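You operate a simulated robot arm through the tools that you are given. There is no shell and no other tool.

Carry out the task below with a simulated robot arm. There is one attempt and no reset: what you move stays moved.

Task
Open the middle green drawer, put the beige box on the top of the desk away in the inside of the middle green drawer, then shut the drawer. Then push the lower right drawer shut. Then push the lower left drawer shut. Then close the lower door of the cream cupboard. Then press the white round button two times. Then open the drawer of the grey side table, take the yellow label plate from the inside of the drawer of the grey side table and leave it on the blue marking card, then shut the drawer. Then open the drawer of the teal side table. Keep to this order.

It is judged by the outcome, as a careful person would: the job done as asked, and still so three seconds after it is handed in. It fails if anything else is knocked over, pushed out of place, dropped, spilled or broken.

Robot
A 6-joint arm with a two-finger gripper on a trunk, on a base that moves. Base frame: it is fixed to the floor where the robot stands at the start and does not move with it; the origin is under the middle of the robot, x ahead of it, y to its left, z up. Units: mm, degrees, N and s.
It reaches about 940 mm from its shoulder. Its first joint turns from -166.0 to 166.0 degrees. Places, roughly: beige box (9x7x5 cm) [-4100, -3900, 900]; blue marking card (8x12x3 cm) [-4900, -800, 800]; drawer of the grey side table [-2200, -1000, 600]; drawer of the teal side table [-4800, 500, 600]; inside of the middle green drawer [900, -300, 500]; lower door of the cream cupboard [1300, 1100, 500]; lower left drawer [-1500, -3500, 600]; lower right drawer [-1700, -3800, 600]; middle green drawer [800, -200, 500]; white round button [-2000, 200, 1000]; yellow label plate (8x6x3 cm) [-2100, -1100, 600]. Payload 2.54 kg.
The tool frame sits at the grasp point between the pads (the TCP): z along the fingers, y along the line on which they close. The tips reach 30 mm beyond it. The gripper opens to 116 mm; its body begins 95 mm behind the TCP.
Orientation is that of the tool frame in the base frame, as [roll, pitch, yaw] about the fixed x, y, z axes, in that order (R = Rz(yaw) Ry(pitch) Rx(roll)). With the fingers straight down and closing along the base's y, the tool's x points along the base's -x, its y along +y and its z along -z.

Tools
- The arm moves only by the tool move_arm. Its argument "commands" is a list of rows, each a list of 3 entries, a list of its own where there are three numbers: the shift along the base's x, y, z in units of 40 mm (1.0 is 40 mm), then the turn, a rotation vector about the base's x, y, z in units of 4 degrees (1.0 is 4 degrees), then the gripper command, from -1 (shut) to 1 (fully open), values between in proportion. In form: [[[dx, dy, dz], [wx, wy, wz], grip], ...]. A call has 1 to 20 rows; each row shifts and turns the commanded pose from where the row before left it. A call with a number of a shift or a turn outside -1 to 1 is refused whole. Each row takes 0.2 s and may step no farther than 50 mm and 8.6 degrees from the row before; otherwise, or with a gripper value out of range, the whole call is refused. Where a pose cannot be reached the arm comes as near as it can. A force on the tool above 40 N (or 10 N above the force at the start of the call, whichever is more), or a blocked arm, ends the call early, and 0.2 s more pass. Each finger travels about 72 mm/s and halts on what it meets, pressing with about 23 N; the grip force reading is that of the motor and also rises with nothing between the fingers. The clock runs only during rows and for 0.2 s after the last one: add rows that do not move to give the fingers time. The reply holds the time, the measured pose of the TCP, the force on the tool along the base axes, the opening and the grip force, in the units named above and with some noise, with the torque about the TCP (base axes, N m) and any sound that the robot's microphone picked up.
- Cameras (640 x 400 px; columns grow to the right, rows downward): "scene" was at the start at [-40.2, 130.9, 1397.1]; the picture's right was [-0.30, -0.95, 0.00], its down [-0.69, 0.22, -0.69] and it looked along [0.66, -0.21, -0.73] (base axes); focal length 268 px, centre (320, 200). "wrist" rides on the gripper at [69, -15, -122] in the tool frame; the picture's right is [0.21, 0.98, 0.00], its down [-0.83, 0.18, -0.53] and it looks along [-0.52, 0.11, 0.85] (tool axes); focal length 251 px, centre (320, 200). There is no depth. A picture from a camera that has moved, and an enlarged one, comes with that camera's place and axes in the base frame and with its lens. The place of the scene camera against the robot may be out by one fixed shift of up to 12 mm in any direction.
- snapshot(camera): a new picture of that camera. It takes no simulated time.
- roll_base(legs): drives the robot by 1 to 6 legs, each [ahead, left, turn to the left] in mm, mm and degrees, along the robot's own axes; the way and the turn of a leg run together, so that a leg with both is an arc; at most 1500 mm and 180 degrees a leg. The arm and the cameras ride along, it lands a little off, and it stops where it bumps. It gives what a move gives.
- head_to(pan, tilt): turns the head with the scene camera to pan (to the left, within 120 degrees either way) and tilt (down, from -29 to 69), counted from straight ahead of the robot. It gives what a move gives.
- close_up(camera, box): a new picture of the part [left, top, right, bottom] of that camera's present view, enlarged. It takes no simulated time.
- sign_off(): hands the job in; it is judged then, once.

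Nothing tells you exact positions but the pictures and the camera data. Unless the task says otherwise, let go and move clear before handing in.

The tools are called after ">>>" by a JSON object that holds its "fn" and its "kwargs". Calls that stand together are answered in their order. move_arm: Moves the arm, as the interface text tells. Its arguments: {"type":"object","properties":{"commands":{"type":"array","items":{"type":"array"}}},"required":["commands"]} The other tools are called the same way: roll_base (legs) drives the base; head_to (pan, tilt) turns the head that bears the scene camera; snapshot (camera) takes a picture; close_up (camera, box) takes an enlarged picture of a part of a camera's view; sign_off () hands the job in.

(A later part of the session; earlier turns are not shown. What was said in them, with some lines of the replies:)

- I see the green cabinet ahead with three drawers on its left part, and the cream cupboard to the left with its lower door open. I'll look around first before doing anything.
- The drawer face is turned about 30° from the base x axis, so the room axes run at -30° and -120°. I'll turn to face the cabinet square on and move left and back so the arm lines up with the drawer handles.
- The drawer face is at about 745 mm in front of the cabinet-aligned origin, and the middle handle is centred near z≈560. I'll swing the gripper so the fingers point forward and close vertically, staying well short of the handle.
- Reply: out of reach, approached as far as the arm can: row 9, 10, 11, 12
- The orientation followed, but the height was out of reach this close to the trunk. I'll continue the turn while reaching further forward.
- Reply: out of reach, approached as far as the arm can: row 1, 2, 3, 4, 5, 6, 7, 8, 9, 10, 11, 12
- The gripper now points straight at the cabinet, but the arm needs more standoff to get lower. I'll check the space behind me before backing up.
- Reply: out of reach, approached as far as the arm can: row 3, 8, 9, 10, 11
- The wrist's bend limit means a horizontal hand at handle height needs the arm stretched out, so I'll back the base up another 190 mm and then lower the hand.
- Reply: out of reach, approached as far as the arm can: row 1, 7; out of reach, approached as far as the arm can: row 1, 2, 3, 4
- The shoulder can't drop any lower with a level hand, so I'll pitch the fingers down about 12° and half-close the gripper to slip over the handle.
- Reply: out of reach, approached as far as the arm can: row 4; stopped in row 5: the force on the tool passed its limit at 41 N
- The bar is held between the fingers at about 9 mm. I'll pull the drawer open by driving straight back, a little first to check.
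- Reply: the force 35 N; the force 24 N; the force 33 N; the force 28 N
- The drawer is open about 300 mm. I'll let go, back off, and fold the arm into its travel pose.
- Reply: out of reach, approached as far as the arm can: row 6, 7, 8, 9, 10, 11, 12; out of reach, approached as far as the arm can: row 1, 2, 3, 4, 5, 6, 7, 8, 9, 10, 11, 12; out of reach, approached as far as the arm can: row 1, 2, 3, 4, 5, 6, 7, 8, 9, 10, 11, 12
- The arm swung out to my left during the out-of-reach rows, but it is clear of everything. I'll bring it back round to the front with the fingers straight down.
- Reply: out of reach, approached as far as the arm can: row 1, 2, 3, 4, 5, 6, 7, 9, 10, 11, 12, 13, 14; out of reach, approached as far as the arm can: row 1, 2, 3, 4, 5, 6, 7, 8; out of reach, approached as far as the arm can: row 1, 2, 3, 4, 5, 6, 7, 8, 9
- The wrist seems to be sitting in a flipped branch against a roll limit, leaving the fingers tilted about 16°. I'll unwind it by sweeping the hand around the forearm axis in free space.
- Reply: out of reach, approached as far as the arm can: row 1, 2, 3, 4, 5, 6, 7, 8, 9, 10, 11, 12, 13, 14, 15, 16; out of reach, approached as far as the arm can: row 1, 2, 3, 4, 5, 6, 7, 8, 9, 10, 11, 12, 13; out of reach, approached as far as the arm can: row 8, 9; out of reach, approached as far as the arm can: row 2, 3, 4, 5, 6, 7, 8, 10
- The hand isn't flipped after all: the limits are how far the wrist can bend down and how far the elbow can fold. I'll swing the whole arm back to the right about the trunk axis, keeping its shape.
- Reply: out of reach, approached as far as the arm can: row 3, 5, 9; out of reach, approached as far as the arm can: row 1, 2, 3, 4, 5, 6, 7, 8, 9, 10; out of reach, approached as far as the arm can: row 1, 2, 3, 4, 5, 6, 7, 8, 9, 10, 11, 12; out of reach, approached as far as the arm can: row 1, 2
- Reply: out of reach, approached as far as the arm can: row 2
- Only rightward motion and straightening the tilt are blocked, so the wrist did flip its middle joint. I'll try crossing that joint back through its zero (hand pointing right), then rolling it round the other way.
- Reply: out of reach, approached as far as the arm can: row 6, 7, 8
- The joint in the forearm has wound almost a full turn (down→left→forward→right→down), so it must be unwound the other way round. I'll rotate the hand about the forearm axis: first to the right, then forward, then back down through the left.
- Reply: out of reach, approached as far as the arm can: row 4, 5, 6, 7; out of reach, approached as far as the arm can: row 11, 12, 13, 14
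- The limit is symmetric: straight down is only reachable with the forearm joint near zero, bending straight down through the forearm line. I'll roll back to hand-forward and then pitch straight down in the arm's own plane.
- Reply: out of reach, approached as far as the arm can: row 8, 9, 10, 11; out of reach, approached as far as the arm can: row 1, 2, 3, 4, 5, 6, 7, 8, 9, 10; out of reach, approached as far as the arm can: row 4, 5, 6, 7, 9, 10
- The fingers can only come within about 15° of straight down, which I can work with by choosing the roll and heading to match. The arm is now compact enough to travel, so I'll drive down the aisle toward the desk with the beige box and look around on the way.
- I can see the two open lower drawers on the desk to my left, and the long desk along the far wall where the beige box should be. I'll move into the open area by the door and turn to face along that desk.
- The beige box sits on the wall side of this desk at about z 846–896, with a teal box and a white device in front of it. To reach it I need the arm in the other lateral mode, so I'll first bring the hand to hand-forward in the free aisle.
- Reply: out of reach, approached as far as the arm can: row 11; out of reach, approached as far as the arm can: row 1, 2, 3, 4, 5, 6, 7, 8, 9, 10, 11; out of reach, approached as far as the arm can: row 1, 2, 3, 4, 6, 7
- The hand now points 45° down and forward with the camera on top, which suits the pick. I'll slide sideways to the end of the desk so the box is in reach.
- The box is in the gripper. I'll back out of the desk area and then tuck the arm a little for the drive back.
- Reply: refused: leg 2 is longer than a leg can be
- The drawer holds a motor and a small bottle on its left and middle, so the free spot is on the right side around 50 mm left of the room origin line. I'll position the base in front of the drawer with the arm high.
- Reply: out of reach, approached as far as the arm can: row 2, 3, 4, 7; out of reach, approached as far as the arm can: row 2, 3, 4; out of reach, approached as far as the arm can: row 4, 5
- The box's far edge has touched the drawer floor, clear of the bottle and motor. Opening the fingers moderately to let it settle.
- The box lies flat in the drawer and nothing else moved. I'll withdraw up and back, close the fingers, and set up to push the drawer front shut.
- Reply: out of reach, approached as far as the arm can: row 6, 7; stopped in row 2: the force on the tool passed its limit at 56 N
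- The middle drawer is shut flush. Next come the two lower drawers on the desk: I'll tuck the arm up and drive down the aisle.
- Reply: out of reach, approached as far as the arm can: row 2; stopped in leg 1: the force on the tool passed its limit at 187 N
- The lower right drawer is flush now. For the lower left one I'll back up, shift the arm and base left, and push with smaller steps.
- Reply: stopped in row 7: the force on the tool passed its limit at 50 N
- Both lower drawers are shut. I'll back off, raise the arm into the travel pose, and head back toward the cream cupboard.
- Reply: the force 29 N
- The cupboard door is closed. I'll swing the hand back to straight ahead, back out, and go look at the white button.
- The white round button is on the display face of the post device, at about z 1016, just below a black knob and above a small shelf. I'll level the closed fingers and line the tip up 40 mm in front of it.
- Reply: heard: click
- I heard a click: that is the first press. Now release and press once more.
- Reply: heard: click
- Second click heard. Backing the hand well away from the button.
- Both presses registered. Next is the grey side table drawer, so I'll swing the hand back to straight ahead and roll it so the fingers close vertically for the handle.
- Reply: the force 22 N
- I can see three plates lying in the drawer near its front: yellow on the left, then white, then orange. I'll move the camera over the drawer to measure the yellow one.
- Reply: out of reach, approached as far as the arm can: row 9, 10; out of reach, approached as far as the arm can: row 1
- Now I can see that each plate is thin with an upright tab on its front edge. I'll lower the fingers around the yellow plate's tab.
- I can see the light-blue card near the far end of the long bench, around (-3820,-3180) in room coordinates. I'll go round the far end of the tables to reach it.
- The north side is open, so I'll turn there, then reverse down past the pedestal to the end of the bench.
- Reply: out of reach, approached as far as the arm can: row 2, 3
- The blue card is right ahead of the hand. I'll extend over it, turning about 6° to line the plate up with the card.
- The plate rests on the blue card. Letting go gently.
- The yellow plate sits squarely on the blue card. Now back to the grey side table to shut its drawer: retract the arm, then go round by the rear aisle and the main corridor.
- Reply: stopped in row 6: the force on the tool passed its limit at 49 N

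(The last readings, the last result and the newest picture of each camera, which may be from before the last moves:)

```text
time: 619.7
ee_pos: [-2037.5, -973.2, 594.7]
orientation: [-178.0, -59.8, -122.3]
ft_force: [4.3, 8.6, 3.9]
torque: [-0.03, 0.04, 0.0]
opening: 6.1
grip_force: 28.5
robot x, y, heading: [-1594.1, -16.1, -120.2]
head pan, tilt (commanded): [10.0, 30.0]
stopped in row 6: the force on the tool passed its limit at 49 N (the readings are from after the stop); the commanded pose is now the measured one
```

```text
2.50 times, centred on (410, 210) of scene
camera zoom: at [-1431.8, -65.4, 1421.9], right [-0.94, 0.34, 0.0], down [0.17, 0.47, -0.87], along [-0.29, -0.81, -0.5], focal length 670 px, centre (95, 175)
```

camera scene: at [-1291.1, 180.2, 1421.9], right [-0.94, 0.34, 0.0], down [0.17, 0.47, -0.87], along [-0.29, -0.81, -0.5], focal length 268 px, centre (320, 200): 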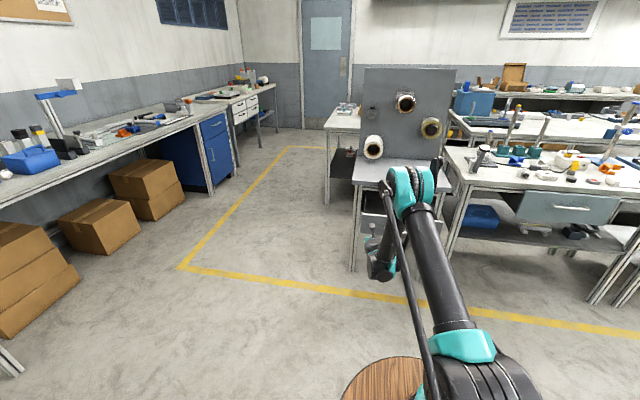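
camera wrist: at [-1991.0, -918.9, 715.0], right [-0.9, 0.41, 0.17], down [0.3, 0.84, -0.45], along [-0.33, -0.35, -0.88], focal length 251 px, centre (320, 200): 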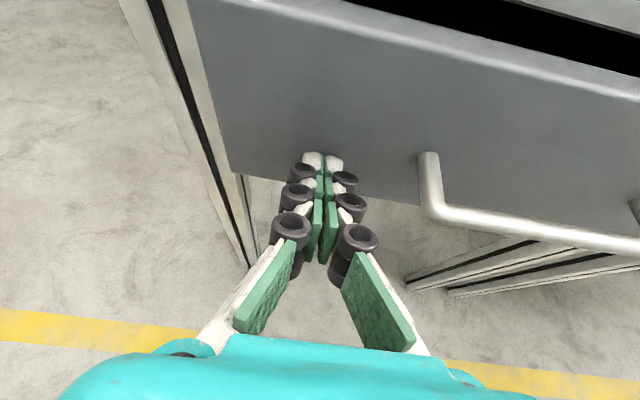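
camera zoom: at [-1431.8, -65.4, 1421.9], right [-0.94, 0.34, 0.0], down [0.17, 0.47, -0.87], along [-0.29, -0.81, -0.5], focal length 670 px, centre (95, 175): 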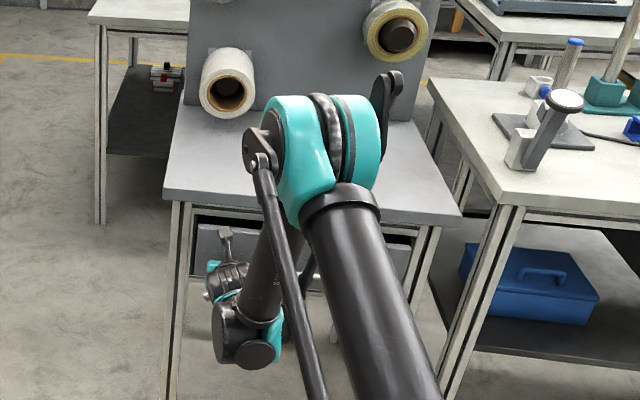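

The grey table's drawer is shut against its stop. Backing off and preparing the hand for the teal table's drawer handle.

>>> {"fn": "roll_base", "kwargs": {"legs": [[-300, 0, 0]]}}

>>> {"fn": "snapshot", "kwargs": {"camera": "wrist"}}

>>> {"fn": "move_arm", "kwargs": {"commands": [[[0.22, 0.29, 0.85], [-0.35, 0.2, -0.05], -1], [[0.22, 0.29, 0.85], [-0.35, 0.2, -0.05], -1], [[0.22, 0.29, 0.85], [-0.35, 0.2, -0.05], -1], [[0.22, 0.29, 0.85], [-0.35, 0.2, -0.05], -1], [[0.22, 0.29, 0.85], [-0.35, 0.2, -0.05], -1], [[0.22, 0.29, 0.85], [-0.35, 0.2, -0.05], -1], [[0.22, 0.29, 0.85], [-0.35, 0.2, -0.05], -1], [[0.22, 0.29, 0.85], [-0.35, 0.2, -0.05], -1], [[0.22, 0.29, 0.85], [-0.35, 0.2, -0.05], -1], [[0.22, 0.29, 0.85], [-0.35, 0.2, -0.05], -1]]}}

>>> {"fn": "snapshot", "kwargs": {"camera": "scene"}}

```text
time: 621.8
ee_pos: [-1884.9, -712.3, 592.8]
orientation: [-178.1, -59.8, -122.1]
ft_force: [0.0, 0.2, 0.0]
torque: [-0.01, -0.01, -0.02]
opening: 0.1
grip_force: 28.7
robot x, y, heading: [-1444.5, 248.9, -119.9]
head pan, tilt (commanded): [10.0, 30.0]
```

```text
taken
camera wrist: at [-1838.2, -657.7, 714.7], right [-0.9, 0.4, 0.17], down [0.3, 0.84, -0.45], along [-0.32, -0.35, -0.88], focal length 251 px, centre (320, 200)
```

wrist: 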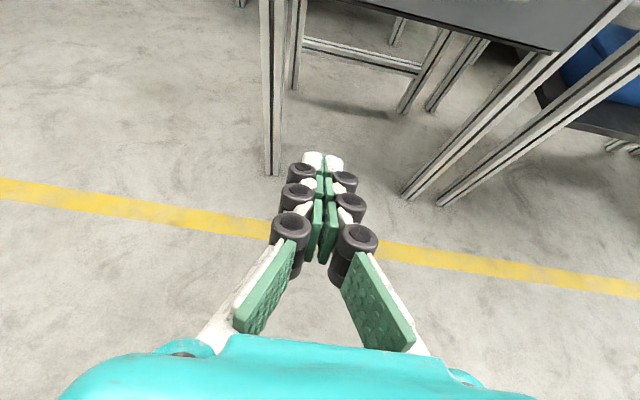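

```text
time: 624.0
ee_pos: [-1798.2, -596.1, 933.4]
orientation: [-174.1, -75.7, -128.0]
ft_force: [0.1, 0.2, 0.9]
torque: [-0.03, 0.06, -0.03]
opening: 0.1
grip_force: 28.5
robot x, y, heading: [-1443.6, 244.7, -119.8]
head pan, tilt (commanded): [10.0, 30.0]
```

```text
taken
camera scene: at [-1281.5, 197.5, 1421.9], right [-0.94, 0.34, 0.0], down [0.17, 0.47, -0.87], along [-0.29, -0.82, -0.5], focal length 268 px, centre (320, 200)
```

scene: 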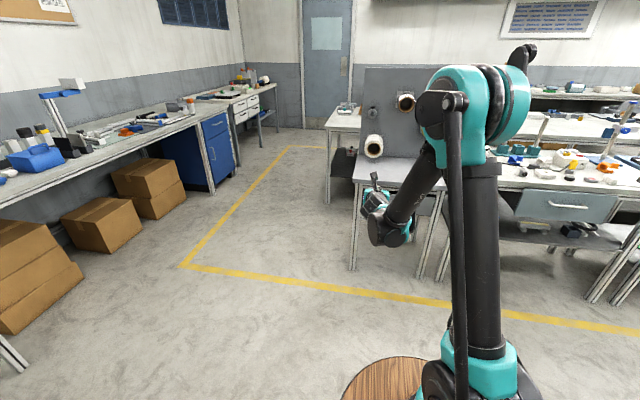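

>>> {"fn": "move_arm", "kwargs": {"commands": [[[0, 0, 0], [0.577, 0.926, 0.277], -1], [[0, 0, 0], [0.577, 0.926, 0.277], -1], [[0, 0, 0], [0.577, 0.926, 0.277], -1], [[0, 0, 0], [0.577, 0.926, 0.277], -1], [[0, 0, 0], [0.577, 0.926, 0.277], -1], [[0, 0, 0], [0.577, 0.926, 0.277], -1], [[0, 0, 0], [0.577, 0.926, 0.277], -1], [[0, 0, 0], [0.577, 0.926, 0.277], -1], [[0, 0, 0], [0.577, 0.926, 0.277], -1], [[0, 0, 0], [0.577, 0.926, 0.277], -1], [[0, 0, 0], [0.577, 0.926, 0.277], -1], [[0, 0, 0], [0.577, 0.926, 0.277], -1], [[0, 0, 0], [0.577, 0.926, 0.277], -1], [[0, 0, 0], [0.577, 0.926, 0.277], -1], [[0, 0, 0], [0.577, 0.926, 0.277], -1], [[0, 0, 0], [0.577, 0.926, 0.277], -1], [[0, 0, 0], [0.577, 0.926, 0.277], -1], [[0, 0, 0], [0.577, 0.926, 0.277], -1], [[0, 0, 0], [0.577, 0.926, 0.277], -1], [[0, 0, 0], [0.577, 0.926, 0.277], -1]]}}

>>> {"fn": "roll_base", "kwargs": {"legs": [[0, 680, 0], [0, 0, -90], [0, 880, 0], [1450, 0, 0], [1250, 0, 0]]}}

>>> {"fn": "head_to", "kwargs": {"pan": 15, "tilt": 22}}

>>> {"fn": "snapshot", "kwargs": {"camera": "scene"}}

```text
time: 628.1
ee_pos: [-1797.3, -596.0, 934.3]
orientation: [104.4, -1.4, -32.0]
ft_force: [0.6, 0.3, -0.2]
torque: [0.02, 0.01, -0.01]
opening: 0.0
grip_force: 29.0
robot x, y, heading: [-1447.0, 247.5, -119.4]
head pan, tilt (commanded): [10.0, 30.0]
```

```text
time: 652.7
ee_pos: [-4453.3, 909.7, 932.6]
orientation: [104.3, -1.4, -123.3]
ft_force: [0.8, -0.3, -0.4]
torque: [0.02, 0.0, 0.03]
opening: 0.3
grip_force: 28.7
robot x, y, heading: [-3617.5, 534.6, 149.0]
head pan, tilt (commanded): [10.0, 30.0]
```

```text
time: 653.4
ee_pos: [-4453.2, 909.9, 933.9]
orientation: [104.4, -1.5, -123.2]
ft_force: [0.0, 0.4, -0.7]
torque: [0.05, 0.0, -0.03]
opening: 0.0
grip_force: 28.9
robot x, y, heading: [-3613.0, 538.1, 149.2]
head pan, tilt (commanded): [15.0, 22.0]
```

```text
taken
camera scene: at [-3676.4, 379.9, 1434.6], right [0.27, 0.96, 0.0], down [0.36, -0.1, -0.93], along [-0.89, 0.25, -0.38], focal length 268 px, centre (320, 200)
```

scene: 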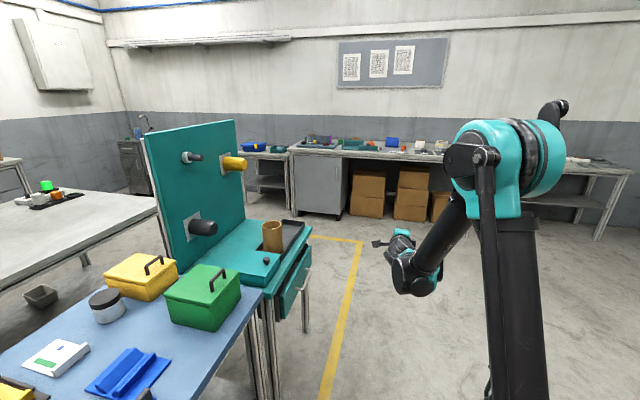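

>>> {"fn": "close_up", "kwargs": {"camera": "scene", "box": [240, 200, 340, 340]}}

```text
2.86 times, centred on (290, 270) of scene
camera zoom: at [-3676.4, 379.9, 1434.6], right [0.27, 0.96, 0.0], down [0.36, -0.1, -0.93], along [-0.89, 0.25, -0.38], focal length 766 px, centre (406, 0)
```

zoom: 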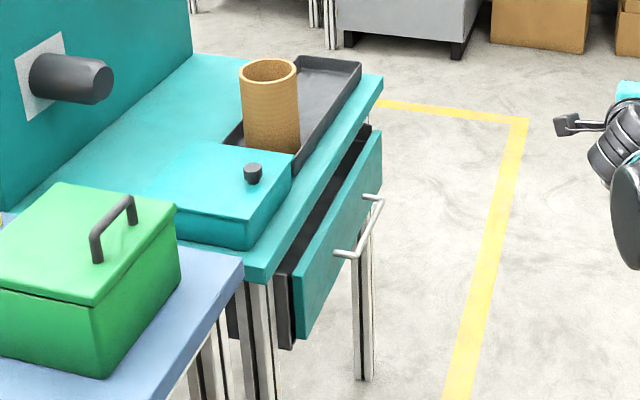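

>>> {"fn": "roll_base", "kwargs": {"legs": [[1060, -640, 0.8], [0, 0, 90]]}}

>>> {"fn": "head_to", "kwargs": {"pan": 15, "tilt": 28}}

>>> {"fn": "snapshot", "kwargs": {"camera": "scene"}}

>>> {"fn": "snapshot", "kwargs": {"camera": "wrist"}}

```text
time: 663.5
ee_pos: [-4588.9, 801.7, 932.6]
orientation: [104.3, -1.4, -33.6]
ft_force: [-0.2, -0.4, 0.6]
torque: [0.0, 0.02, 0.03]
opening: 0.0
grip_force: 28.6
robot x, y, heading: [-4219.5, 1638.1, -120.9]
head pan, tilt (commanded): [15.0, 22.0]
```

```text
time: 664.2
ee_pos: [-4589.4, 801.1, 932.6]
orientation: [104.4, -1.3, -33.5]
ft_force: [-0.5, -0.5, 0.3]
torque: [0.02, 0.0, -0.01]
opening: 0.1
grip_force: 28.3
robot x, y, heading: [-4218.6, 1635.4, -121.1]
head pan, tilt (commanded): [15.0, 28.0]
```

```text
taken
camera scene: at [-4046.6, 1578.9, 1425.1], right [-0.96, 0.28, 0.0], down [0.13, 0.45, -0.88], along [-0.24, -0.85, -0.47], focal length 268 px, centre (320, 200)
```

scene: 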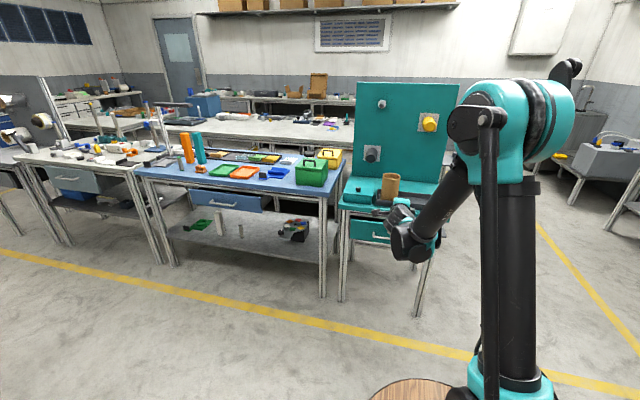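

```text
taken
camera wrist: at [-4464.5, 865.3, 950.5], right [0.02, -0.31, 0.95], down [-0.43, 0.85, 0.29], along [-0.9, -0.42, -0.11], focal length 251 px, centre (320, 200)
```

wrist: 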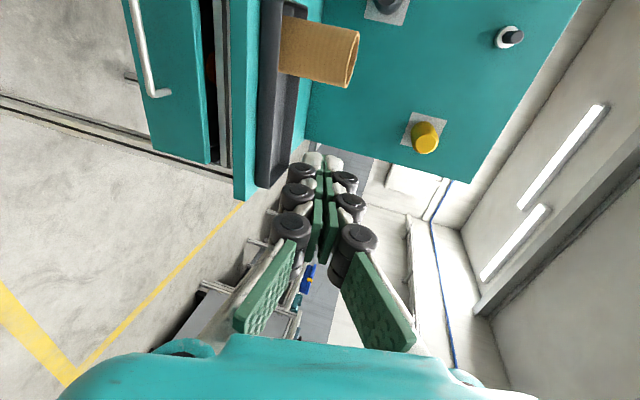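

>>> {"fn": "close_up", "kwargs": {"camera": "scene", "box": [320, 170, 460, 320]}}

>>> {"fn": "close_up", "kwargs": {"camera": "wrist", "box": [60, 0, 320, 200]}}

```text
2.67 times, centred on (390, 245) of scene
camera zoom: at [-4046.6, 1578.9, 1425.1], right [-0.96, 0.28, 0.0], down [0.13, 0.45, -0.88], along [-0.24, -0.85, -0.47], focal length 715 px, centre (133, 80)
```

zoom: 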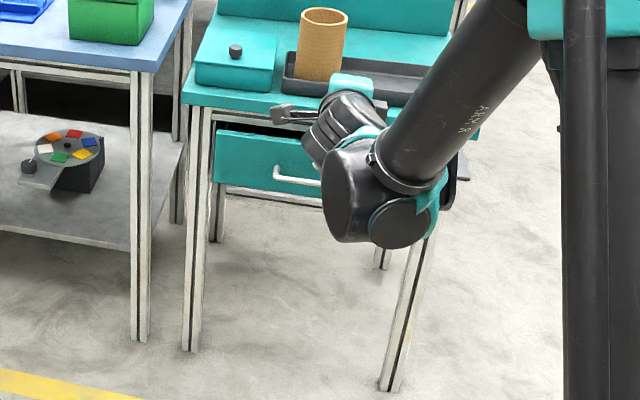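

```text
2.00 times, centred on (190, 100) of wrist
camera zoom: at [-4464.5, 865.3, 950.5], right [0.02, -0.31, 0.95], down [-0.43, 0.85, 0.29], along [-0.9, -0.42, -0.11], focal length 503 px, centre (580, 400)
```

zoom: 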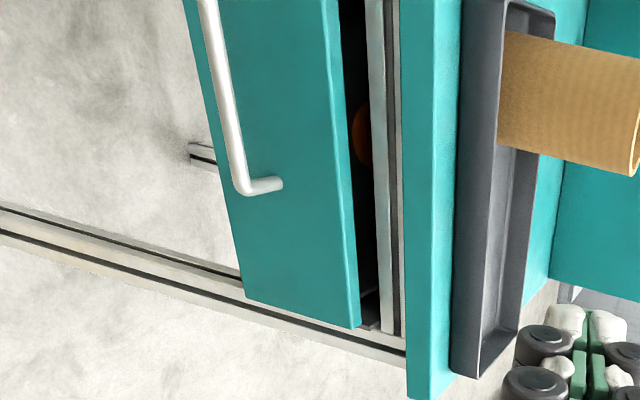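

>>> {"fn": "roll_base", "kwargs": {"legs": [[-105, 0, 0]]}}

>>> {"fn": "move_arm", "kwargs": {"commands": [[[-0.3925, -0.5475, -0.9025], [0, 0, 0.08], -1], [[-0.3925, -0.5475, -0.9025], [0, 0, 0.08], -1], [[-0.3925, -0.5475, -0.9025], [0, 0, 0.08], -1], [[-0.3925, -0.5475, -0.9025], [0, 0, 0.08], -1], [[-0.3925, -0.5475, -0.9025], [0, 0, 0.08], 0.3], [[-0.3925, -0.5475, -0.9025], [0, 0, 0.08], 0.3], [[-0.3925, -0.5475, -0.9025], [0, 0, 0.08], 0.3], [[-0.3925, -0.5475, -0.9025], [0, 0, 0.08], 0.3], [[-0.3925, -0.5475, -0.9025], [0, 0, 0.08], 0.3]]}}

>>> {"fn": "snapshot", "kwargs": {"camera": "wrist"}}

>>> {"fn": "snapshot", "kwargs": {"camera": "scene"}}

```text
time: 665.4
ee_pos: [-4533.2, 894.0, 932.7]
orientation: [104.4, -1.4, -33.6]
ft_force: [0.8, 0.6, 0.2]
torque: [0.01, 0.0, -0.01]
opening: 0.3
grip_force: 28.9
robot x, y, heading: [-4160.8, 1728.0, -120.9]
head pan, tilt (commanded): [15.0, 28.0]
```

```text
time: 667.4
ee_pos: [-4676.3, 696.0, 608.9]
orientation: [104.4, -1.4, -30.7]
ft_force: [0.5, 0.6, -0.4]
torque: [0.02, 0.01, 0.0]
opening: 75.1
grip_force: 0.0
robot x, y, heading: [-4158.1, 1724.2, -120.8]
head pan, tilt (commanded): [15.0, 28.0]
```

```text
taken
camera wrist: at [-4553.7, 765.5, 625.5], right [0.04, -0.31, 0.95], down [-0.48, 0.83, 0.29], along [-0.88, -0.46, -0.11], focal length 251 px, centre (320, 200)
```

wrist: 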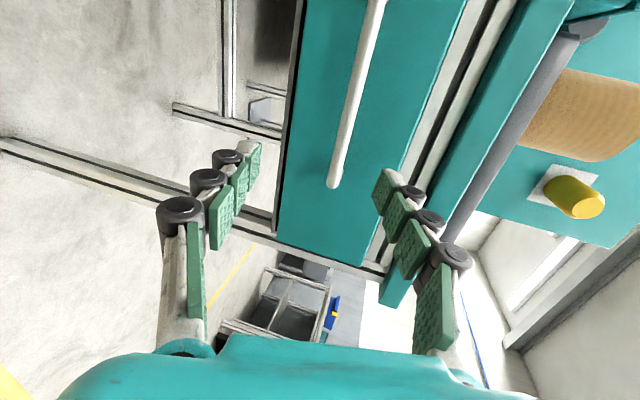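

```text
taken
camera scene: at [-3991.2, 1670.7, 1425.0], right [-0.96, 0.28, 0.0], down [0.13, 0.45, -0.88], along [-0.24, -0.85, -0.47], focal length 268 px, centre (320, 200)
```

scene: 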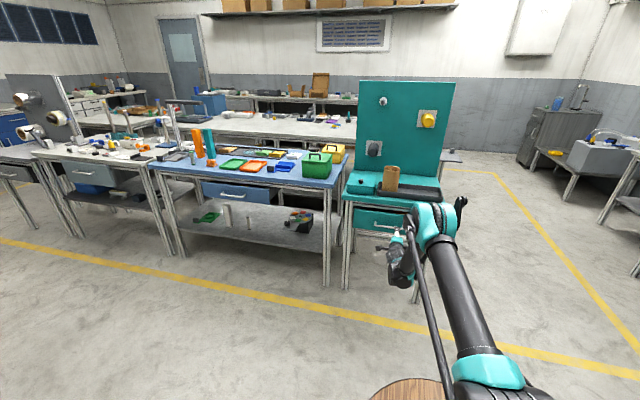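

>>> {"fn": "roll_base", "kwargs": {"legs": [[50, 35, 0]]}}

>>> {"fn": "snapshot", "kwargs": {"camera": "wrist"}}

```text
time: 668.3
ee_pos: [-4670.5, 634.3, 607.8]
orientation: [104.4, -1.4, -30.6]
ft_force: [0.9, -0.6, -0.2]
torque: [-0.03, -0.03, 0.02]
opening: 75.1
grip_force: 0.0
robot x, y, heading: [-4155.7, 1670.5, -121.3]
head pan, tilt (commanded): [15.0, 28.0]
```

```text
taken
camera wrist: at [-4549.0, 704.7, 625.7], right [0.04, -0.31, 0.95], down [-0.48, 0.83, 0.29], along [-0.88, -0.46, -0.11], focal length 251 px, centre (320, 200)
```

wrist: 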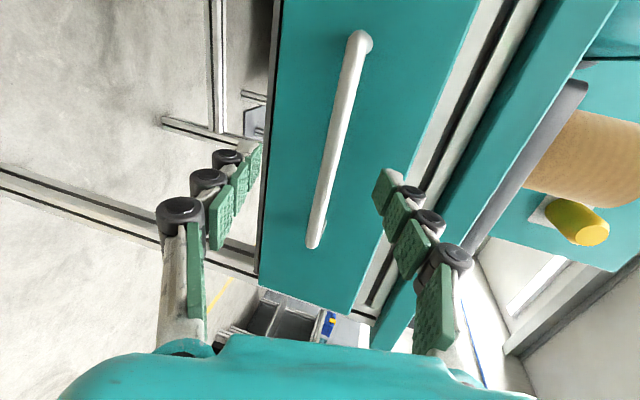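

>>> {"fn": "roll_base", "kwargs": {"legs": [[40, 0, 0]]}}

>>> {"fn": "snapshot", "kwargs": {"camera": "wrist"}}

```text
time: 669.2
ee_pos: [-4690.3, 600.6, 607.8]
orientation: [104.3, -1.3, -30.7]
ft_force: [-0.4, -0.1, 0.0]
torque: [0.0, 0.01, 0.0]
opening: 75.4
grip_force: 0.0
robot x, y, heading: [-4177.5, 1631.9, -121.2]
head pan, tilt (commanded): [15.0, 28.0]
```

```text
taken
camera wrist: at [-4569.8, 670.1, 625.7], right [0.04, -0.31, 0.95], down [-0.48, 0.83, 0.29], along [-0.88, -0.46, -0.11], focal length 251 px, centre (320, 200)
```

wrist: 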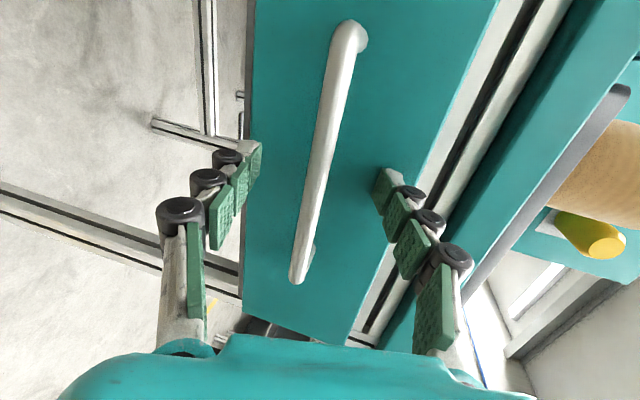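

>>> {"fn": "move_arm", "kwargs": {"commands": [[[0, 0, -0.08], [0, 0, 0], 0], [[0, 0, 0], [0, 0, 0], -1], [[0, 0, 0], [0, 0, 0], -1], [[0, 0, 0], [0, 0, 0], -1], [[0, 0, 0], [0, 0, 0], -1]]}}

>>> {"fn": "snapshot", "kwargs": {"camera": "wrist"}}

```text
time: 670.4
ee_pos: [-4691.1, 599.5, 605.4]
orientation: [104.4, -1.3, -30.7]
ft_force: [-1.3, -1.0, 4.9]
torque: [0.47, 0.82, 0.29]
opening: 9.4
grip_force: 36.8
robot x, y, heading: [-4174.5, 1633.8, -121.3]
head pan, tilt (commanded): [15.0, 28.0]
```

```text
taken
camera wrist: at [-4569.8, 670.1, 622.6], right [0.04, -0.31, 0.95], down [-0.48, 0.83, 0.29], along [-0.88, -0.46, -0.11], focal length 251 px, centre (320, 200)
```

wrist: 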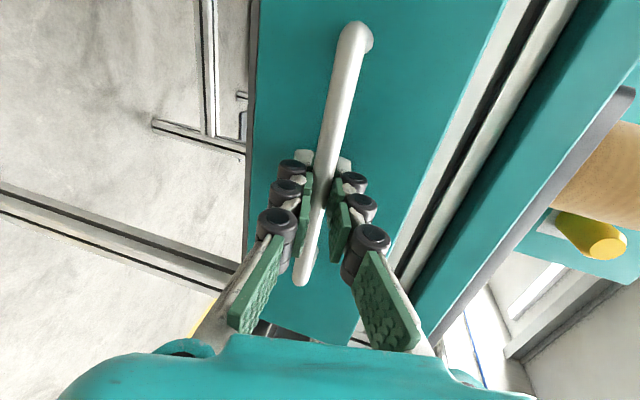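

>>> {"fn": "roll_base", "kwargs": {"legs": [[-60, -1.4, 0]]}}

>>> {"fn": "roll_base", "kwargs": {"legs": [[-190, -4.3, 0]]}}

>>> {"fn": "snapshot", "kwargs": {"camera": "wrist"}}

>>> {"fn": "snapshot", "kwargs": {"camera": "scene"}}

```text
time: 671.4
ee_pos: [-4660.2, 653.4, 605.4]
orientation: [104.5, -1.3, -30.8]
ft_force: [1.7, -1.6, 6.9]
torque: [0.4, 0.67, 0.19]
opening: 9.2
grip_force: 37.0
robot x, y, heading: [-4143.7, 1683.6, -121.1]
head pan, tilt (commanded): [15.0, 28.0]
```

```text
time: 672.9
ee_pos: [-4564.2, 817.7, 605.5]
orientation: [104.3, -1.3, -30.6]
ft_force: [29.4, -16.2, 3.1]
torque: [0.41, 0.71, 0.29]
opening: 9.7
grip_force: 37.1
robot x, y, heading: [-4051.6, 1850.3, -121.0]
head pan, tilt (commanded): [15.0, 28.0]
```

```text
taken
camera wrist: at [-4443.5, 886.9, 622.6], right [0.04, -0.31, 0.95], down [-0.48, 0.83, 0.29], along [-0.88, -0.47, -0.11], focal length 251 px, centre (320, 200)
```

wrist: 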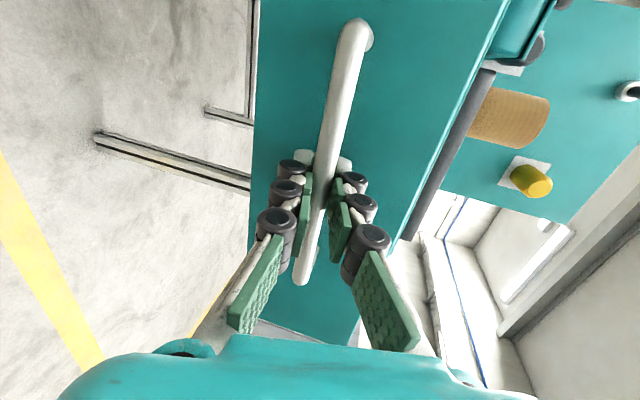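

```text
taken
camera scene: at [-3882.0, 1792.0, 1424.9], right [-0.96, 0.28, 0.0], down [0.13, 0.45, -0.88], along [-0.25, -0.85, -0.47], focal length 268 px, centre (320, 200)
```

scene: 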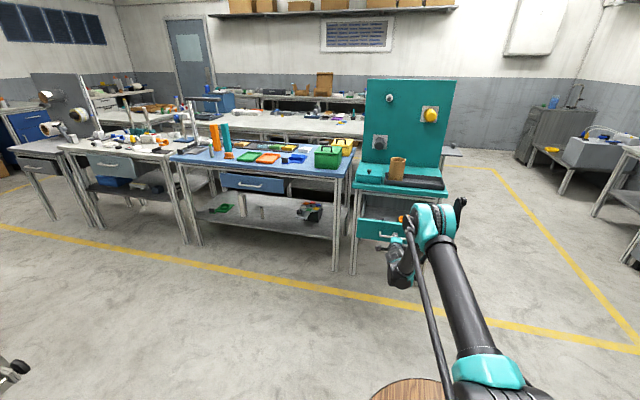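

>>> {"fn": "roll_base", "kwargs": {"legs": [[-60, 2, 0]]}}

>>> {"fn": "close_up", "kwargs": {"camera": "scene", "box": [330, 150, 480, 290]}}

```text
time: 673.9
ee_pos: [-4541.6, 854.9, 606.8]
orientation: [104.0, -1.3, -30.5]
ft_force: [1.8, 0.4, -2.2]
torque: [0.44, 0.7, 0.25]
opening: 10.6
grip_force: 38.2
robot x, y, heading: [-4024.6, 1891.9, -121.1]
head pan, tilt (commanded): [15.0, 28.0]
stopped in leg 1: the force on the tool passed its limit at 62 N (the readings are from after the stop); the commanded pose is now the measured one
```

```text
2.86 times, centred on (405, 220) of scene
camera zoom: at [-3857.2, 1831.7, 1425.0], right [-0.96, 0.28, 0.0], down [0.13, 0.45, -0.88], along [-0.25, -0.85, -0.47], focal length 766 px, centre (77, 143)
```

zoom: 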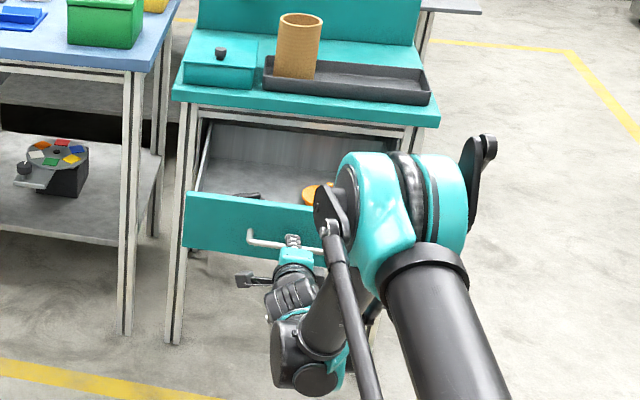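

The teal drawer has reached its end stop, fully open. I'll let go and back clear.

>>> {"fn": "move_arm", "kwargs": {"commands": [[[0, 0, 0], [0, 0, 0], 0], [[0, 0, 0], [0, 0, 0], 0.4], [[0, 0, 0], [0, 0, 0], 0.4], [[0, 0, 0], [0, 0, 0], 0.4], [[0, 0, 0], [0, 0, 0], 0.4]]}}

>>> {"fn": "roll_base", "kwargs": {"legs": [[-200, 0, 0]]}}

>>> {"fn": "snapshot", "kwargs": {"camera": "wrist"}}

>>> {"fn": "snapshot", "kwargs": {"camera": "scene"}}

```text
time: 675.1
ee_pos: [-4542.5, 855.7, 606.9]
orientation: [104.1, -1.3, -30.5]
ft_force: [-0.4, -0.3, -0.2]
torque: [-0.04, 0.01, 0.02]
opening: 81.3
grip_force: 0.0
robot x, y, heading: [-4027.7, 1890.1, -121.1]
head pan, tilt (commanded): [15.0, 28.0]
```

```text
time: 676.7
ee_pos: [-4439.0, 1026.0, 607.5]
orientation: [104.1, -1.4, -30.5]
ft_force: [0.2, 0.3, 0.7]
torque: [0.03, 0.06, 0.01]
opening: 81.1
grip_force: 0.0
robot x, y, heading: [-3920.9, 2059.6, -121.3]
head pan, tilt (commanded): [15.0, 28.0]
```

```text
taken
camera wrist: at [-4317.0, 1095.6, 624.0], right [0.04, -0.3, 0.95], down [-0.48, 0.83, 0.29], along [-0.88, -0.47, -0.11], focal length 251 px, centre (320, 200)
```

wrist: 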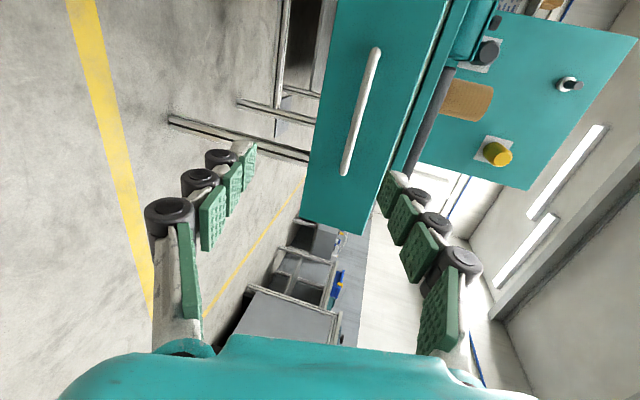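

```text
taken
camera scene: at [-3754.1, 2002.5, 1425.0], right [-0.96, 0.28, 0.0], down [0.13, 0.45, -0.88], along [-0.25, -0.85, -0.47], focal length 268 px, centre (320, 200)
```

scene: 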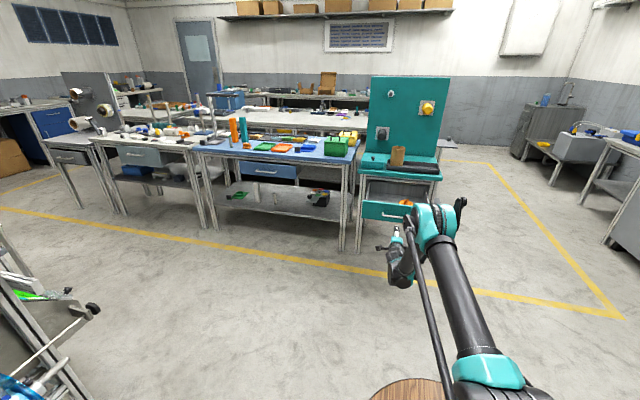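

>>> {"fn": "close_up", "kwargs": {"camera": "scene", "box": [30, 80, 230, 230]}}

>>> {"fn": "close_up", "kwargs": {"camera": "scene", "box": [320, 60, 480, 260]}}

```text
2.67 times, centred on (130, 155) of scene
camera zoom: at [-3754.1, 2002.5, 1425.0], right [-0.96, 0.28, 0.0], down [0.13, 0.45, -0.88], along [-0.25, -0.85, -0.47], focal length 715 px, centre (827, 320)
```

zoom: 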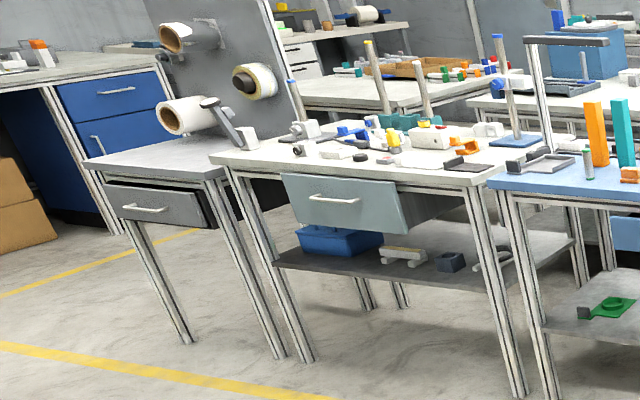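

```text
2.00 times, centred on (400, 160) of scene
camera zoom: at [-3754.1, 2002.5, 1425.0], right [-0.96, 0.28, 0.0], down [0.13, 0.45, -0.88], along [-0.25, -0.85, -0.47], focal length 536 px, centre (160, 280)
```

zoom: 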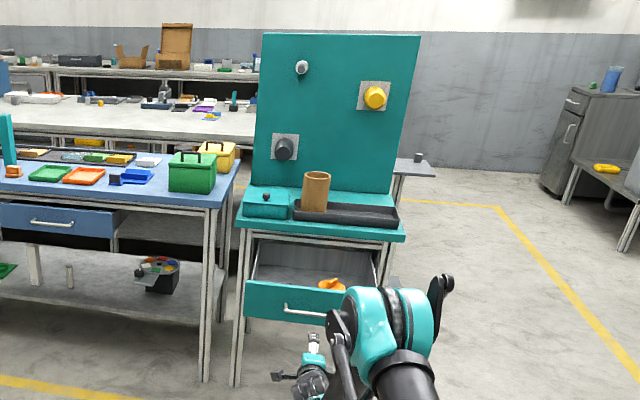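

All steps are done in order. The beige box is in the middle green drawer, which is shut. Both lower drawers and the cupboard door are closed, and the button was pressed twice. The yellow plate is on the blue card with the grey drawer shut, and the teal drawer is open. The gripper is clear, so I'm handing in.

>>> {"fn": "sign_off", "kwargs": {}}

```text
The job is handed in.
```

The job is done in the order you gave and handed in. From the camera views and force readings, each step came out as asked:

- **Beige box:** it lies flat inside the middle green drawer, and the drawer is shut. The motor and the small bottle already in there were not disturbed.
- **Lower right drawer:** shut and flush. My last push went harder than intended: the force on the tool reached 187 N before the base stopped. The drawer and desk looked unharmed afterwards.
- **Lower left drawer:** shut and flush.
- **Cream cupboard:** the lower door is closed and stayed closed after I let go.
- **White round button:** pressed twice, with a click heard each time. The display's run reading went to 0.0 m.
- **Yellow label plate:** it lies centred on the blue marking card. The grey side table drawer is pushed back to its stop; its front stands slightly proud of the frame, as it did before I opened it.
- **Teal side table:** the drawer is open to its end stop. I let go and backed the robot clear before handing in.

I saw nothing knocked over, dropped or pushed out of place along the way.
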